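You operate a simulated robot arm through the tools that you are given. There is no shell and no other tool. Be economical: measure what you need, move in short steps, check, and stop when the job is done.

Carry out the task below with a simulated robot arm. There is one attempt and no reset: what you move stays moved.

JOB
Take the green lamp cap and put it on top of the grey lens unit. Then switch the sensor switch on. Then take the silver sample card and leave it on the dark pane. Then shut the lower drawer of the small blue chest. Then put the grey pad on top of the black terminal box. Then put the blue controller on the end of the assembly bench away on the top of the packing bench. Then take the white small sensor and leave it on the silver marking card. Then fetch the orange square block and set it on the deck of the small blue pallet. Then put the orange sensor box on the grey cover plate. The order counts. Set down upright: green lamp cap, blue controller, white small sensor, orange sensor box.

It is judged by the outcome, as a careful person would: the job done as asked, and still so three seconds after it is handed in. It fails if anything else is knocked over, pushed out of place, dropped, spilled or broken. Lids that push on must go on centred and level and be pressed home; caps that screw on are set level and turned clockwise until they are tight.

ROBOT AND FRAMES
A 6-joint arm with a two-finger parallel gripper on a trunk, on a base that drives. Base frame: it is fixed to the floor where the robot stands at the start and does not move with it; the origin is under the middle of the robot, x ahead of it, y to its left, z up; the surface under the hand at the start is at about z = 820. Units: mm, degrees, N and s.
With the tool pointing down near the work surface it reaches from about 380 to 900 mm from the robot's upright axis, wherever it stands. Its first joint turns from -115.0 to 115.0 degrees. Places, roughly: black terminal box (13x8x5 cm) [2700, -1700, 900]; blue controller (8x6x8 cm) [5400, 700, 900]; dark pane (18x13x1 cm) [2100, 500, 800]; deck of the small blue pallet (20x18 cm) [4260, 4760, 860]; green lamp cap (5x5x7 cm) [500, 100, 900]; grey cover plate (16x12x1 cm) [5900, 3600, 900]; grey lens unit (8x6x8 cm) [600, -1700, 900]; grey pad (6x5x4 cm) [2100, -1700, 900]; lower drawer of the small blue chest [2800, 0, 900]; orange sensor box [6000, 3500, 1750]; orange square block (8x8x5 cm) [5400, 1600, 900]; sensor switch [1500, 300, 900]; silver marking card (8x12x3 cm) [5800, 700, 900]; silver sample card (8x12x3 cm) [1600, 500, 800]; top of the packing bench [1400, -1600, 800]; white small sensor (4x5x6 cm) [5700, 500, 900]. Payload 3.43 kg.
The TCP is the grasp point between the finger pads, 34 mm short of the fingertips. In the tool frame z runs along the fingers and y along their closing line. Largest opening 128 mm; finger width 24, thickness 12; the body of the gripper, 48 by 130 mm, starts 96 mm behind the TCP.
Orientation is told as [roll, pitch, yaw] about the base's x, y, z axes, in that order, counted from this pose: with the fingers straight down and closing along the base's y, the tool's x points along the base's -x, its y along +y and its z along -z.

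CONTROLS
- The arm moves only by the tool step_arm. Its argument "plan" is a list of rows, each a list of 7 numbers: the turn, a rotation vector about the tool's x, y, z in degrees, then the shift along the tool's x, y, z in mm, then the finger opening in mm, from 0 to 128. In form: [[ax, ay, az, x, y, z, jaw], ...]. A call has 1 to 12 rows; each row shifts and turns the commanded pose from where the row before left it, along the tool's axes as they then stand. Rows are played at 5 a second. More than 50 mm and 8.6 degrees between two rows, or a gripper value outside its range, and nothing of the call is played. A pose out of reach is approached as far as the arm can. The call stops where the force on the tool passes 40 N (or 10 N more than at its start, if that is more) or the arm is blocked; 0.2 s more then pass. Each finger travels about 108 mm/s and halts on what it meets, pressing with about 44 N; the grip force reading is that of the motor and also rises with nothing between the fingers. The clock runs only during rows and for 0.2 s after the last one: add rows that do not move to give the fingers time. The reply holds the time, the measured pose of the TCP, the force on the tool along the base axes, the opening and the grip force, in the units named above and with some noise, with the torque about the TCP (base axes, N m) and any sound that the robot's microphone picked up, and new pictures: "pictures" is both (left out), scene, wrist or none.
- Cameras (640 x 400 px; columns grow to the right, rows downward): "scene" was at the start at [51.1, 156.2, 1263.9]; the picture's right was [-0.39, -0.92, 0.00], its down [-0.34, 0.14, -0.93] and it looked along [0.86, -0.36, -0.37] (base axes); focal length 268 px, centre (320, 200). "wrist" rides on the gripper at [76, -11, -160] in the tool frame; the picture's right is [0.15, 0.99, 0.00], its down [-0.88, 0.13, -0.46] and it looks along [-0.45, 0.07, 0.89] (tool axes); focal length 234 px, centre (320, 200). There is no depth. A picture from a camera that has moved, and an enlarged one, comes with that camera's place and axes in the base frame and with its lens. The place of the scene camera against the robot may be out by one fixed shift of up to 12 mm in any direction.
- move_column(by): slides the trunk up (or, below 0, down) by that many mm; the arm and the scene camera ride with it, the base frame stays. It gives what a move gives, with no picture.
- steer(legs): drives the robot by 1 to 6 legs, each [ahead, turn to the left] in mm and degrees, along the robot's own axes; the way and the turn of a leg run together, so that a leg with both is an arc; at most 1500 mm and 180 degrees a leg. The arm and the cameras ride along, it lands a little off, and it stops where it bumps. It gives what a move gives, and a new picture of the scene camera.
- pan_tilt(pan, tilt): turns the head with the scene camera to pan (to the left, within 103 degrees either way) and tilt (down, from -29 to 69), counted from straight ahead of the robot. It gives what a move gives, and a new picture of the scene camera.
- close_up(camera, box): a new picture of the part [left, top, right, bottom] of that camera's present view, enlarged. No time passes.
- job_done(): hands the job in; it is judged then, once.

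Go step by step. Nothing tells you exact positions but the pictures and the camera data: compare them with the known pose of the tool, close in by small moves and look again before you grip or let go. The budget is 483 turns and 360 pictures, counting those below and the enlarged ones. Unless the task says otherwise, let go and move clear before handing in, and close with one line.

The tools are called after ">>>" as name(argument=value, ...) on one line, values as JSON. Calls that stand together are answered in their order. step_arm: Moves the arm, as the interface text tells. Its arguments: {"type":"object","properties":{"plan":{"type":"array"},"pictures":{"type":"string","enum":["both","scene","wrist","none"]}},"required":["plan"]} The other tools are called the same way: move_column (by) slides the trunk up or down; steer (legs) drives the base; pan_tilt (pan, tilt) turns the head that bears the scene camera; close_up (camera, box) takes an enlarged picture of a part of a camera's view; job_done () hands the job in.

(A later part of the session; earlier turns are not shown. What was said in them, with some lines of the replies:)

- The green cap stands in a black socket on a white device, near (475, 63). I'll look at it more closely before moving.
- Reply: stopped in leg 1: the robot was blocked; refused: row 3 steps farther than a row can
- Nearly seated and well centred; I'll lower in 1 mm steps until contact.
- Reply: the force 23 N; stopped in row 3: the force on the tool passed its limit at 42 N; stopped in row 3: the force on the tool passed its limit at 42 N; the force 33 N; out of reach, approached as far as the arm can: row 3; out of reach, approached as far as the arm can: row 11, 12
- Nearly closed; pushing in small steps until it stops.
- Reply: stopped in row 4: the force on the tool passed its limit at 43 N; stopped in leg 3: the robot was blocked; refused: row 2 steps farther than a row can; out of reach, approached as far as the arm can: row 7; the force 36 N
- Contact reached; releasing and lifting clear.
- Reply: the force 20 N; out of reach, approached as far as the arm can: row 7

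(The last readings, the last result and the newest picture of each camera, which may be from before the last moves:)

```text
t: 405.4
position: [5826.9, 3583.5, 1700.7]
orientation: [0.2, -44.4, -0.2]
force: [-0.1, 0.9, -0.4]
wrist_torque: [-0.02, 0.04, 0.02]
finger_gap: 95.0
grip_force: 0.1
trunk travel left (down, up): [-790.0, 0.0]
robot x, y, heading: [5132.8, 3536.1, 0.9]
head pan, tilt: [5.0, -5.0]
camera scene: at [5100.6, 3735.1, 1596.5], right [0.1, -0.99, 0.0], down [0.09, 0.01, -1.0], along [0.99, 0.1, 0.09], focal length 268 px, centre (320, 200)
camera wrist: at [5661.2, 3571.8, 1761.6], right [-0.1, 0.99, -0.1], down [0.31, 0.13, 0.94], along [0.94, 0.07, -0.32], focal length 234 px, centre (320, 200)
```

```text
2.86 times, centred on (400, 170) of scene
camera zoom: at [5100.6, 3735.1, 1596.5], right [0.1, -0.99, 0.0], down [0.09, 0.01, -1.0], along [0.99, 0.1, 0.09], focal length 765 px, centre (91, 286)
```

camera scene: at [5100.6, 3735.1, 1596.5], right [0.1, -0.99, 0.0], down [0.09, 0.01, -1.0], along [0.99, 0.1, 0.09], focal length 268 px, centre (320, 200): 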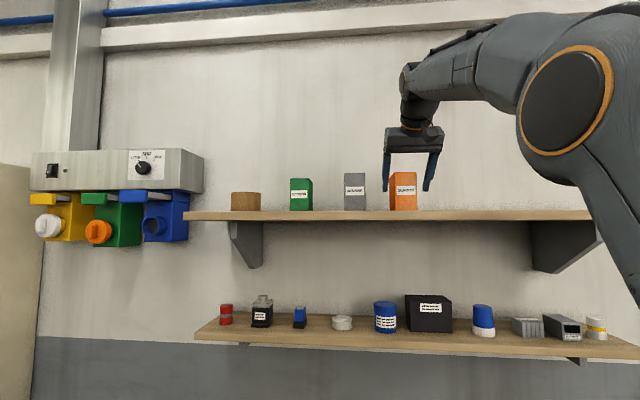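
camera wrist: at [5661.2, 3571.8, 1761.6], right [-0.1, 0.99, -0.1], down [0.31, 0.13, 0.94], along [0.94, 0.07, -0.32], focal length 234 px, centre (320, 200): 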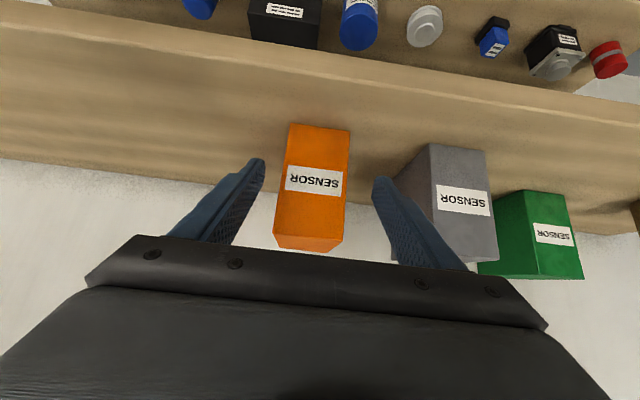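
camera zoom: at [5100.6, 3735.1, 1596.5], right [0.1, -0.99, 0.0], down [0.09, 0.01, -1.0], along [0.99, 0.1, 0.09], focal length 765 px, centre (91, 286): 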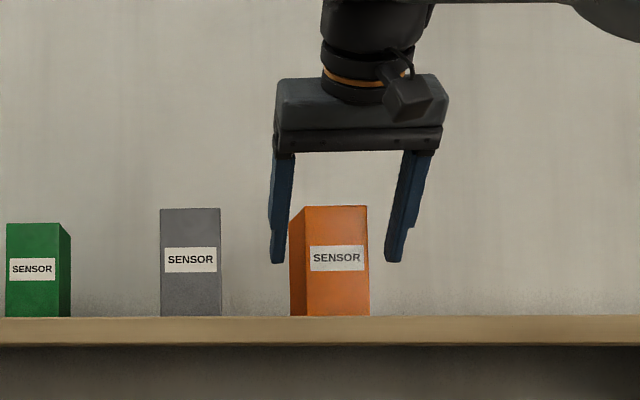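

>>> step_arm(plan=[[0, 0, 0, -15, -4, 22, 95], [0, 0, 0, -15, 0, 22, 95], [0, 0, 0, -14.5, 0, 22, 95], [0, 0, 0, 0, 0, 0, 95]])

>>> close_up(camera="scene", box=[320, 100, 480, 240])

```text
t: 406.4
position: [5905.1, 3575.9, 1685.6]
orientation: [0.3, -44.3, -0.2]
force: [0.1, 0.3, -0.2]
wrist_torque: [0.01, 0.04, 0.0]
finger_gap: 95.1
grip_force: 0.2
trunk travel left (down, up): [-790.0, 0.0]
robot x, y, heading: [5133.7, 3536.9, 1.0]
head pan, tilt: [5.0, -5.0]
camera scene: at [5100.7, 3735.1, 1596.5], right [0.1, -0.99, 0.0], down [0.09, 0.01, -1.0], along [0.99, 0.1, 0.09], focal length 268 px, centre (320, 200)
camera wrist: at [5739.2, 3564.8, 1745.5], right [-0.1, 0.99, -0.1], down [0.31, 0.13, 0.94], along [0.94, 0.07, -0.32], focal length 234 px, centre (320, 200)
```

scene: 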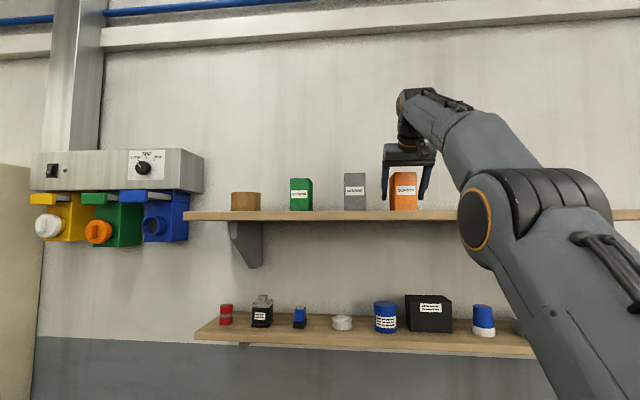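
wrist: 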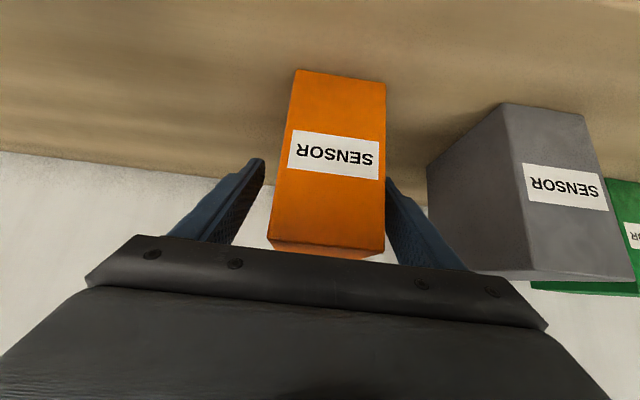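

```text
2.86 times, centred on (400, 170) of scene
camera zoom: at [5100.7, 3735.1, 1596.5], right [0.1, -0.99, 0.0], down [0.09, 0.01, -1.0], along [0.99, 0.1, 0.09], focal length 765 px, centre (91, 286)
```

zoom: 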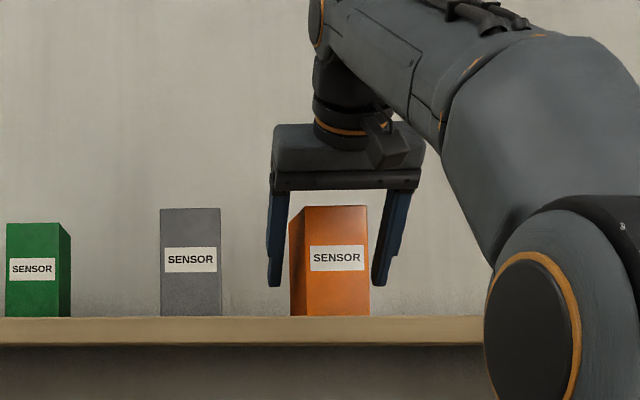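

>>> step_arm(plan=[[0, 0, 0, 0, 3, 0, 95], [0, 0, 0, 0, 0, 0, 70], [0, 0, 0, 0, 0, 0, 50], [0, 0, 0, 0, 0, 0, 40], [0, 0, 0, 0, 0, 0, 40]], pictures="wrist")

>>> close_up(camera="scene", box=[320, 100, 480, 240])

```text
t: 407.6
position: [5904.7, 3577.9, 1684.7]
orientation: [0.2, -44.2, -0.2]
force: [0.2, 0.3, 0.8]
wrist_torque: [-0.09, 0.01, 0.05]
finger_gap: 59.8
grip_force: 43.9
trunk travel left (down, up): [-790.0, 0.0]
robot x, y, heading: [5131.4, 3533.4, 1.1]
head pan, tilt: [5.0, -5.0]
camera wrist: at [5738.1, 3567.5, 1746.2], right [-0.1, 0.99, -0.1], down [0.31, 0.13, 0.94], along [0.94, 0.07, -0.32], focal length 234 px, centre (320, 200)
```

wrist: 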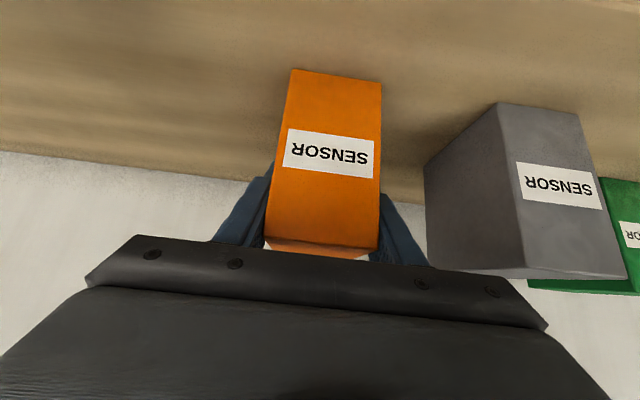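

```text
2.86 times, centred on (400, 170) of scene
camera zoom: at [5100.2, 3735.0, 1596.5], right [0.1, -0.99, 0.0], down [0.09, 0.01, -1.0], along [0.99, 0.1, 0.09], focal length 765 px, centre (91, 286)
```

zoom: 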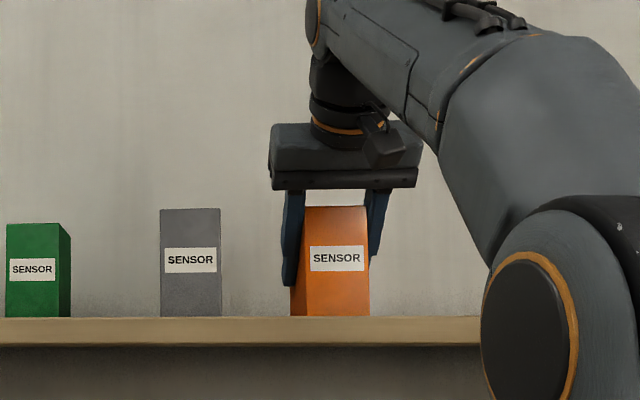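

>>> step_arm(plan=[[0, 0, 0, -5, 0, -5.2, 40], [0, 0, 0, -16, 0, -16.5, 40], [0, 0, 0, 0, 0, 0, 40]], pictures="wrist")

>>> step_arm(plan=[[0, 0, 0, 25, 0, -24.4, 40], [0, 0, 0, 28.7, 0, -27.9, 40], [0, 0, 0, 28.7, 0, -27.9, 40], [0, 0, 0, 28.7, 0, -27.9, 40], [0, 0, 0, 28.7, 0, -27.9, 40], [0, 0, 0, 28.7, 0, -27.9, 40], [0, 0, 0, 28.7, 0, -27.9, 40], [0, 0, 0, 0, 0, 0, 40]])

```text
t: 408.4
position: [5890.6, 3578.4, 1701.7]
orientation: [0.2, -44.2, -0.3]
force: [-0.5, 0.1, -1.8]
wrist_torque: [0.0, -0.03, -0.04]
finger_gap: 59.8
grip_force: 44.1
out of reach, approached as far as the arm can: row 1, 2
trunk travel left (down, up): [-790.0, 0.0]
robot x, y, heading: [5128.8, 3534.0, 1.0]
head pan, tilt: [5.0, -5.0]
camera wrist: at [5724.1, 3568.5, 1762.8], right [-0.1, 0.99, -0.1], down [0.31, 0.13, 0.94], along [0.94, 0.07, -0.32], focal length 234 px, centre (320, 200)
```

wrist: 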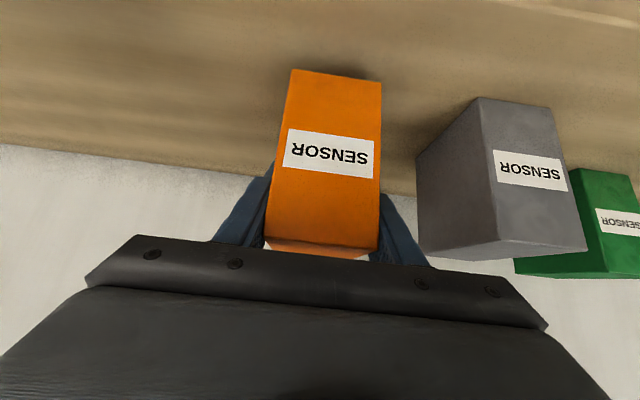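

```text
t: 410.2
position: [5611.0, 3577.6, 1700.3]
orientation: [0.2, -44.4, -0.1]
force: [0.4, 0.1, -2.1]
wrist_torque: [0.03, -0.01, -0.04]
finger_gap: 60.0
grip_force: 43.6
trunk travel left (down, up): [-790.0, 0.0]
robot x, y, heading: [5130.1, 3530.0, 1.2]
head pan, tilt: [5.0, -5.0]
camera scene: at [5099.6, 3735.0, 1596.5], right [0.1, -0.99, 0.0], down [0.09, 0.01, -1.0], along [0.99, 0.1, 0.09], focal length 268 px, centre (320, 200)
camera wrist: at [5445.4, 3566.1, 1761.1], right [-0.1, 0.99, -0.1], down [0.31, 0.13, 0.94], along [0.94, 0.07, -0.32], focal length 234 px, centre (320, 200)
```

scene: 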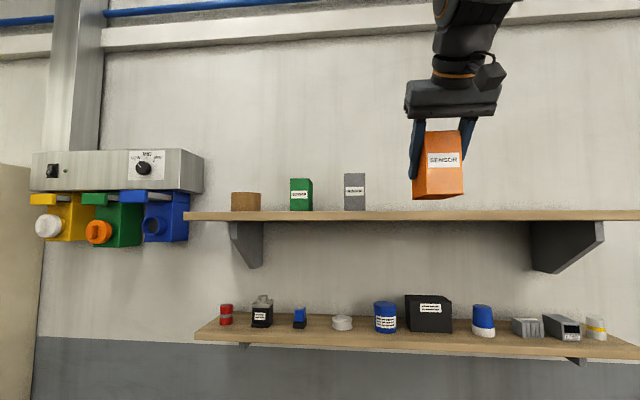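
wrist: 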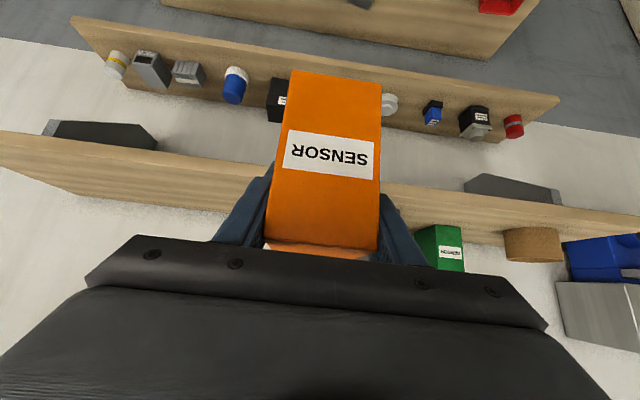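

>>> move_column(by=-350)

>>> pan_tilt(pan=-5, tilt=22)

>>> close_up(camera="scene", box=[200, 150, 440, 300])

```text
t: 413.6
position: [5686.0, 3579.2, 1351.8]
orientation: [0.3, -44.3, -0.2]
force: [-0.7, -0.1, -1.9]
wrist_torque: [-0.01, -0.02, 0.04]
finger_gap: 59.9
grip_force: 44.0
trunk travel left (down, up): [-440.0, 350.0]
robot x, y, heading: [5133.3, 3538.4, 1.0]
head pan, tilt: [5.0, -5.0]
```

```text
t: 414.6
position: [5685.1, 3579.5, 1352.2]
orientation: [0.3, -44.3, -0.2]
force: [-0.1, 0.7, -2.1]
wrist_torque: [0.01, -0.02, 0.01]
finger_gap: 59.7
grip_force: 44.7
trunk travel left (down, up): [-440.0, 350.0]
robot x, y, heading: [5130.9, 3534.3, 1.0]
head pan, tilt: [-5.0, 22.0]
camera scene: at [5203.1, 3721.1, 1203.3], right [-0.07, -1.0, 0.0], down [-0.37, 0.03, -0.93], along [0.93, -0.07, -0.37], focal length 268 px, centre (320, 200)
```

scene: 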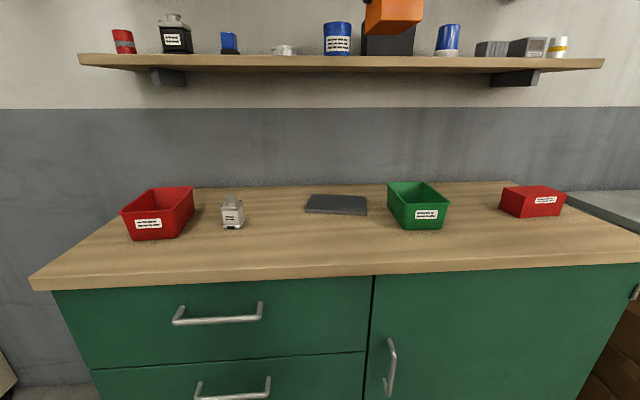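

```text
2.67 times, centred on (320, 225) of scene
camera zoom: at [5203.1, 3721.1, 1203.3], right [-0.07, -1.0, 0.0], down [-0.37, 0.03, -0.93], along [0.93, -0.07, -0.37], focal length 714 px, centre (320, 133)
```

zoom: 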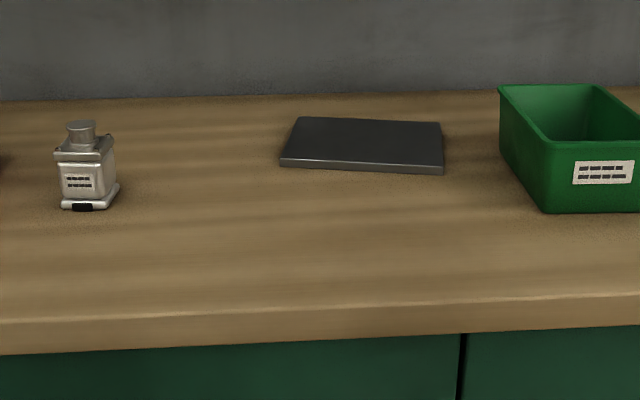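

>>> step_arm(plan=[[0, 0, 0, 31.4, 7, 32.2, 40], [0, 0, 0, 31.4, 7, 32.2, 40], [0, 0, 0, 31.4, 7, 32.2, 40], [0, 0, 0, 31.4, 7, 32.2, 40], [0, 0, 0, 31.4, 7, 32.2, 40], [0, 0, 0, 31.4, 5, 32.2, 40], [0, 0, 0, 0, 0, 0, 40]])

>>> close_up(camera="scene", box=[200, 100, 440, 280])

```text
t: 416.2
position: [5722.4, 3628.9, 1094.6]
orientation: [0.2, -44.3, -0.2]
force: [0.2, 0.2, -1.0]
wrist_torque: [0.02, 0.04, -0.02]
finger_gap: 59.8
grip_force: 44.6
out of reach, approached as far as the arm can: row 1, 2, 3, 4
trunk travel left (down, up): [-440.0, 350.0]
robot x, y, heading: [5132.2, 3535.2, 1.3]
head pan, tilt: [-5.0, 22.0]
camera scene: at [5203.1, 3721.0, 1203.2], right [-0.07, -1.0, 0.0], down [-0.37, 0.03, -0.93], along [0.92, -0.07, -0.37], focal length 268 px, centre (320, 200)
camera wrist: at [5556.5, 3617.4, 1154.8], right [-0.1, 0.99, -0.1], down [0.31, 0.13, 0.94], along [0.94, 0.07, -0.32], focal length 234 px, centre (320, 200)
```

scene: 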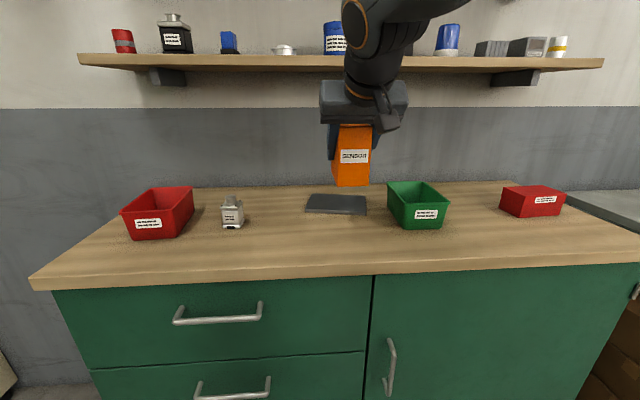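
wrist: 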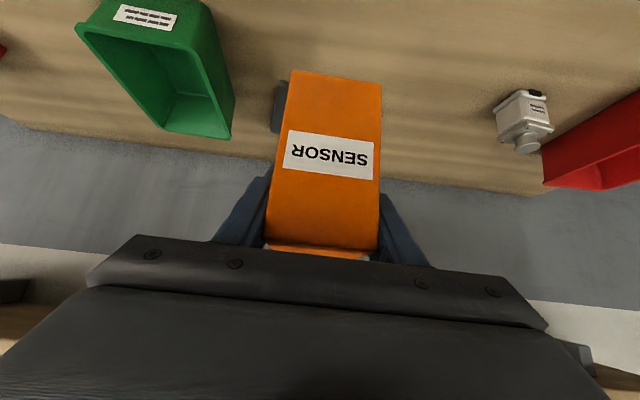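

```text
2.22 times, centred on (320, 190) of scene
camera zoom: at [5203.1, 3721.0, 1203.2], right [-0.07, -1.0, 0.0], down [-0.37, 0.03, -0.93], along [0.92, -0.07, -0.37], focal length 595 px, centre (320, 222)
```

zoom: 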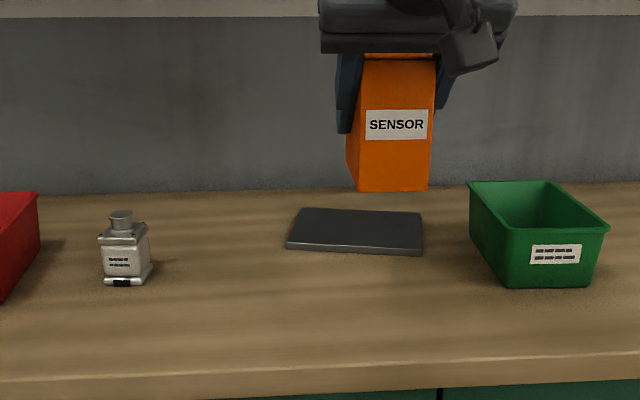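

>>> close_up(camera="wrist", box=[220, 50, 420, 190])

```text
2.86 times, centred on (320, 120) of wrist
camera zoom: at [5556.5, 3617.4, 1154.8], right [-0.1, 0.99, -0.1], down [0.31, 0.13, 0.94], along [0.94, 0.07, -0.32], focal length 669 px, centre (320, 429)
```

zoom: 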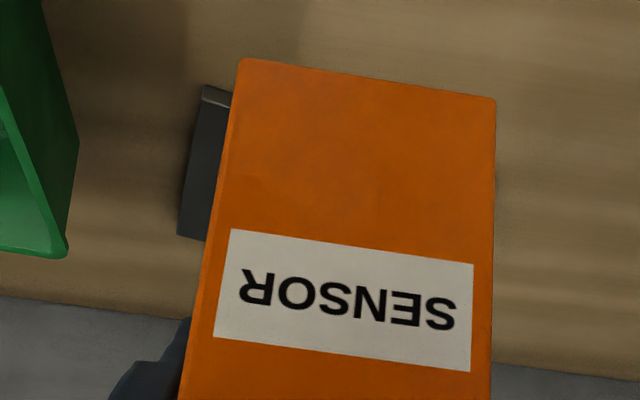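

>>> step_arm(plan=[[0, 0, 0, -29.7, 0, 28.9, 40], [0, 0, 0, -29.7, 0, 28.9, 40], [0, 0, 0, -29.7, 0, 28.9, 40], [0, 0, 0, -29.7, 1, 28.9, 40], [0, 0, 0, 20.9, 0, 21.5, 40], [0, 0, 0, 20.9, 0, 21.5, 40], [0, 0, 0, 0, 0, 0, 40]])

>>> close_up(camera="scene", box=[200, 100, 440, 280])

>>> close_up(camera="wrist", box=[220, 30, 420, 170])

```text
t: 417.8
position: [5890.9, 3629.9, 1029.1]
orientation: [0.2, -44.2, -0.1]
force: [0.1, 0.5, -1.8]
wrist_torque: [0.02, 0.0, 0.04]
finger_gap: 59.7
grip_force: 44.1
trunk travel left (down, up): [-440.0, 350.0]
robot x, y, heading: [5126.4, 3538.5, 0.9]
head pan, tilt: [-5.0, 22.0]
camera scene: at [5203.2, 3721.0, 1203.2], right [-0.07, -1.0, 0.0], down [-0.37, 0.03, -0.93], along [0.92, -0.07, -0.37], focal length 268 px, centre (320, 200)
camera wrist: at [5724.3, 3619.0, 1090.2], right [-0.1, 0.99, -0.1], down [0.31, 0.13, 0.94], along [0.94, 0.07, -0.32], focal length 234 px, centre (320, 200)
```

scene: 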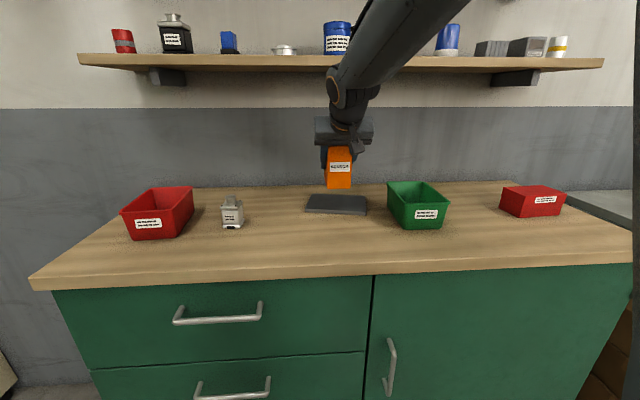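
wrist: 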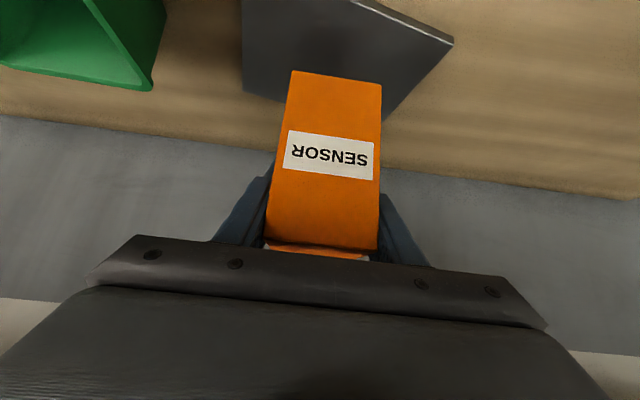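

```text
2.22 times, centred on (320, 190) of scene
camera zoom: at [5203.2, 3721.0, 1203.2], right [-0.07, -1.0, 0.0], down [-0.37, 0.03, -0.93], along [0.92, -0.07, -0.37], focal length 595 px, centre (320, 222)
```

zoom: 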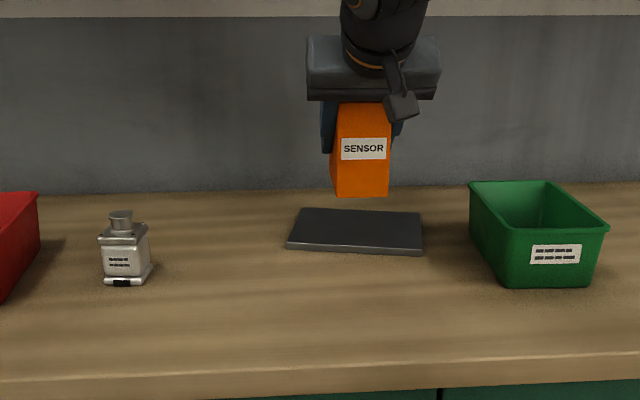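

```text
2.86 times, centred on (320, 100) of wrist
camera zoom: at [5724.3, 3619.0, 1090.2], right [-0.1, 0.99, -0.1], down [0.31, 0.13, 0.94], along [0.94, 0.07, -0.32], focal length 669 px, centre (320, 486)
```

zoom: 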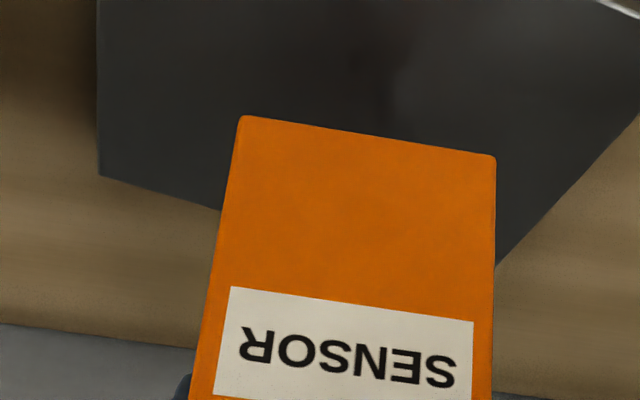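

>>> step_arm(plan=[[0, 0, 0, 15.9, 0, 14.2, 40], [0, 0, 0, 13.9, 0, 14.3, 40], [0, 0, 0, 5.6, 0, 5.7, 40], [0, 0, 0, 0, 0, 0, 40]], pictures="none")

>>> close_up(camera="scene", box=[240, 120, 400, 240])

```text
t: 418.8
position: [5889.8, 3633.1, 983.0]
orientation: [0.2, -44.2, -0.2]
force: [0.2, -0.1, -2.0]
wrist_torque: [0.03, 0.01, -0.02]
finger_gap: 60.1
grip_force: 43.8
trunk travel left (down, up): [-440.0, 350.0]
robot x, y, heading: [5129.9, 3531.6, 0.9]
head pan, tilt: [-5.0, 22.0]
```

```text
3.33 times, centred on (320, 180) of scene
camera zoom: at [5203.2, 3721.1, 1203.2], right [-0.07, -1.0, 0.0], down [-0.37, 0.03, -0.93], along [0.92, -0.07, -0.37], focal length 892 px, centre (320, 267)
```

zoom: 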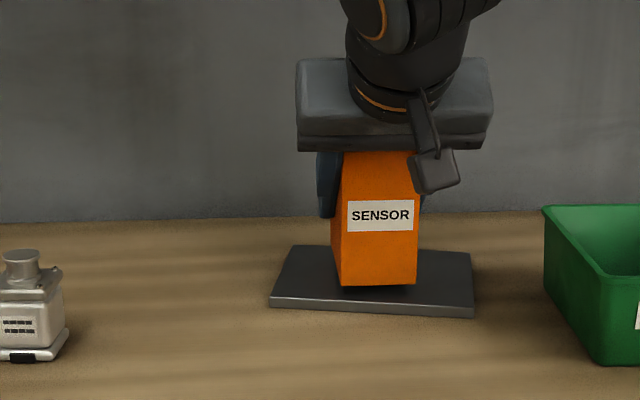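

Just above the plate and centred; I'll lower in small steps until it touches.

>>> step_arm(plan=[[0, 0, 0, 1.4, 0, 1.4, 40], [0, 0, 0, 1.4, 0, 1.4, 40], [0, 0, 0, 1.4, 0, 1.4, 40], [0, 0, 0, 0, 0, 0, 40]], pictures="none")

>>> step_arm(plan=[[0, 0, 0, 1, 0, 1, 40], [0, 0, 0, 1, 0, 1, 40], [0, 0, 0, 0, 0, 0, 40]], pictures="none")

>>> close_up(camera="scene", box=[240, 120, 400, 240])

```text
t: 419.8
position: [5888.5, 3630.2, 977.5]
orientation: [0.1, -44.3, -0.1]
force: [0.7, 0.2, -2.7]
wrist_torque: [-0.01, -0.01, 0.0]
finger_gap: 60.0
grip_force: 43.9
trunk travel left (down, up): [-440.0, 350.0]
robot x, y, heading: [5136.6, 3535.8, 0.7]
head pan, tilt: [-5.0, 22.0]
```

```text
t: 420.6
position: [5889.4, 3628.5, 975.4]
orientation: [0.2, -44.2, -0.2]
force: [-0.3, 0.6, -2.4]
wrist_torque: [0.0, -0.04, -0.05]
finger_gap: 60.1
grip_force: 43.7
trunk travel left (down, up): [-440.0, 350.0]
robot x, y, heading: [5128.3, 3532.7, 1.1]
head pan, tilt: [-5.0, 22.0]
```

```text
3.33 times, centred on (320, 180) of scene
camera zoom: at [5203.2, 3721.1, 1203.2], right [-0.07, -1.0, 0.0], down [-0.37, 0.03, -0.93], along [0.92, -0.07, -0.37], focal length 892 px, centre (320, 267)
```

zoom: 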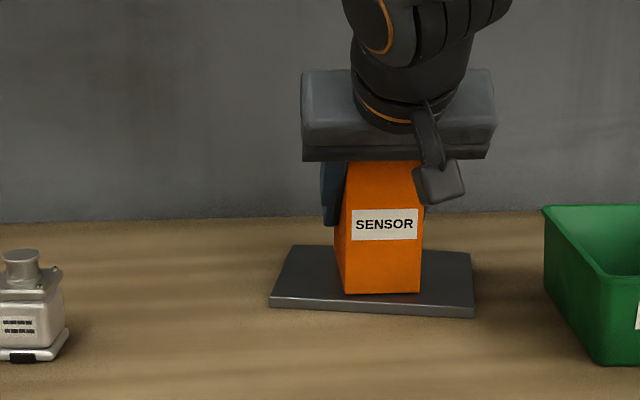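

>>> step_arm(plan=[[0, 0, 0, 1, 0, 1, 40], [0, 0, 0, 1, 0, 1, 40], [0, 0, 0, 0, 0, 0, 40]], pictures="none")

>>> step_arm(plan=[[0, 0, 0, 1, 0, 1, 40], [0, 0, 0, 0.7, 0, 0.7, 40], [0, 0, 0, 0, 0, 0, 40]], pictures="none")

```text
t: 421.4
position: [5890.0, 3630.2, 974.8]
orientation: [0.3, -44.4, -0.2]
force: [-0.2, 0.1, 15.0]
wrist_torque: [-0.53, 0.9, -0.05]
finger_gap: 59.6
grip_force: 44.1
trunk travel left (down, up): [-440.0, 350.0]
robot x, y, heading: [5132.6, 3537.4, 0.9]
head pan, tilt: [-5.0, 22.0]
```

```text
t: 422.2
position: [5889.5, 3628.7, 973.6]
orientation: [0.3, -44.8, -0.4]
force: [1.8, -5.0, 39.1]
wrist_torque: [-0.67, 1.34, -0.02]
finger_gap: 59.5
grip_force: 44.3
trunk travel left (down, up): [-440.0, 350.0]
robot x, y, heading: [5133.7, 3534.6, 0.8]
head pan, tilt: [-5.0, 22.0]
```

>>> step_arm(plan=[[0, 0, 0, -0.8, 0, -0.8, 40], [0, 0, 0, 0, 0, 0, 62], [0, 0, 0, 0, 0, 0, 80], [0, 0, 0, 0, 0, 0, 90], [0, 0, 0, 0, 0, 0, 90], [0, 0, 0, 0, 0, -30, 90], [0, 0, 0, 0, 0, -40, 90], [0, 0, 0, 0, 0, -40, 90], [0, 0, 0, 10, 0, -40, 90], [0, 0, 0, 10, 0, -40, 90]])

>>> close_up(camera="scene", box=[240, 120, 400, 240])

```text
t: 424.4
position: [5740.5, 3626.6, 1093.5]
orientation: [0.2, -44.2, -0.2]
force: [0.7, -0.9, -0.7]
wrist_torque: [0.03, 0.03, 0.02]
finger_gap: 90.2
grip_force: 0.1
trunk travel left (down, up): [-440.0, 350.0]
robot x, y, heading: [5128.4, 3532.7, 1.0]
head pan, tilt: [-5.0, 22.0]
camera scene: at [5203.6, 3721.1, 1203.1], right [-0.07, -1.0, 0.0], down [-0.37, 0.03, -0.93], along [0.92, -0.07, -0.38], focal length 268 px, centre (320, 200)
camera wrist: at [5575.9, 3616.7, 1154.2], right [-0.1, 0.99, -0.1], down [0.31, 0.13, 0.94], along [0.94, 0.07, -0.32], focal length 234 px, centre (320, 200)
```

scene: 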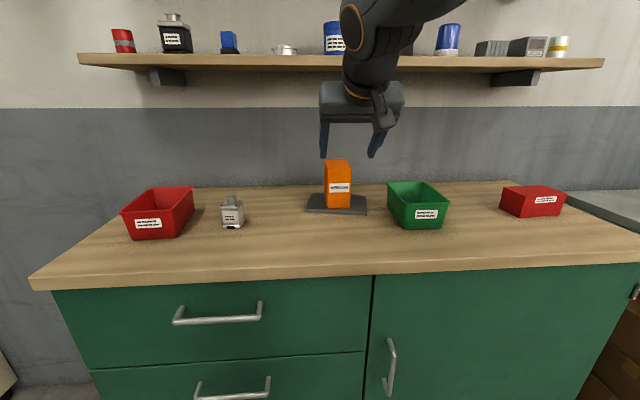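
wrist: 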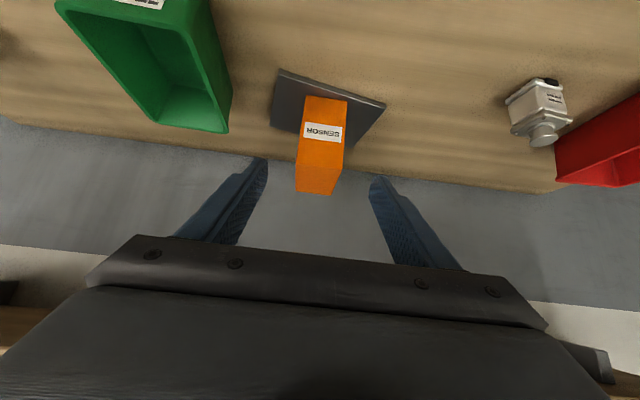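

```text
3.33 times, centred on (320, 180) of scene
camera zoom: at [5203.6, 3721.1, 1203.1], right [-0.07, -1.0, 0.0], down [-0.37, 0.03, -0.93], along [0.92, -0.07, -0.38], focal length 892 px, centre (320, 267)
```

zoom: 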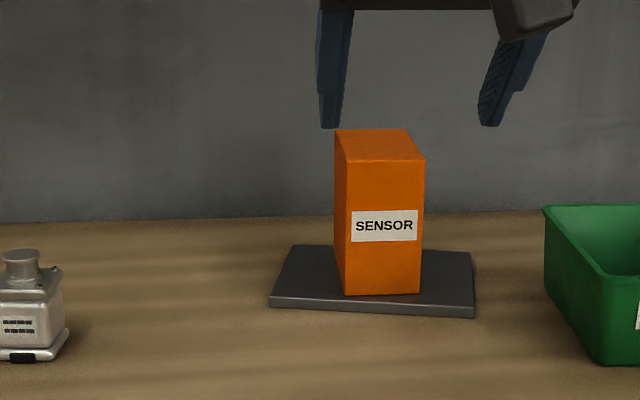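

All nine steps are finished, the orange sensor box stands upright on the grey cover plate, and the gripper is clear. I'm handing the job in.

>>> job_done()

```text
The job is handed in.
```

All nine steps were carried out in the order given and the job is handed in. The one mishap was on the driving side: the base was stopped by obstacles twice, and I saw nothing displaced either time.
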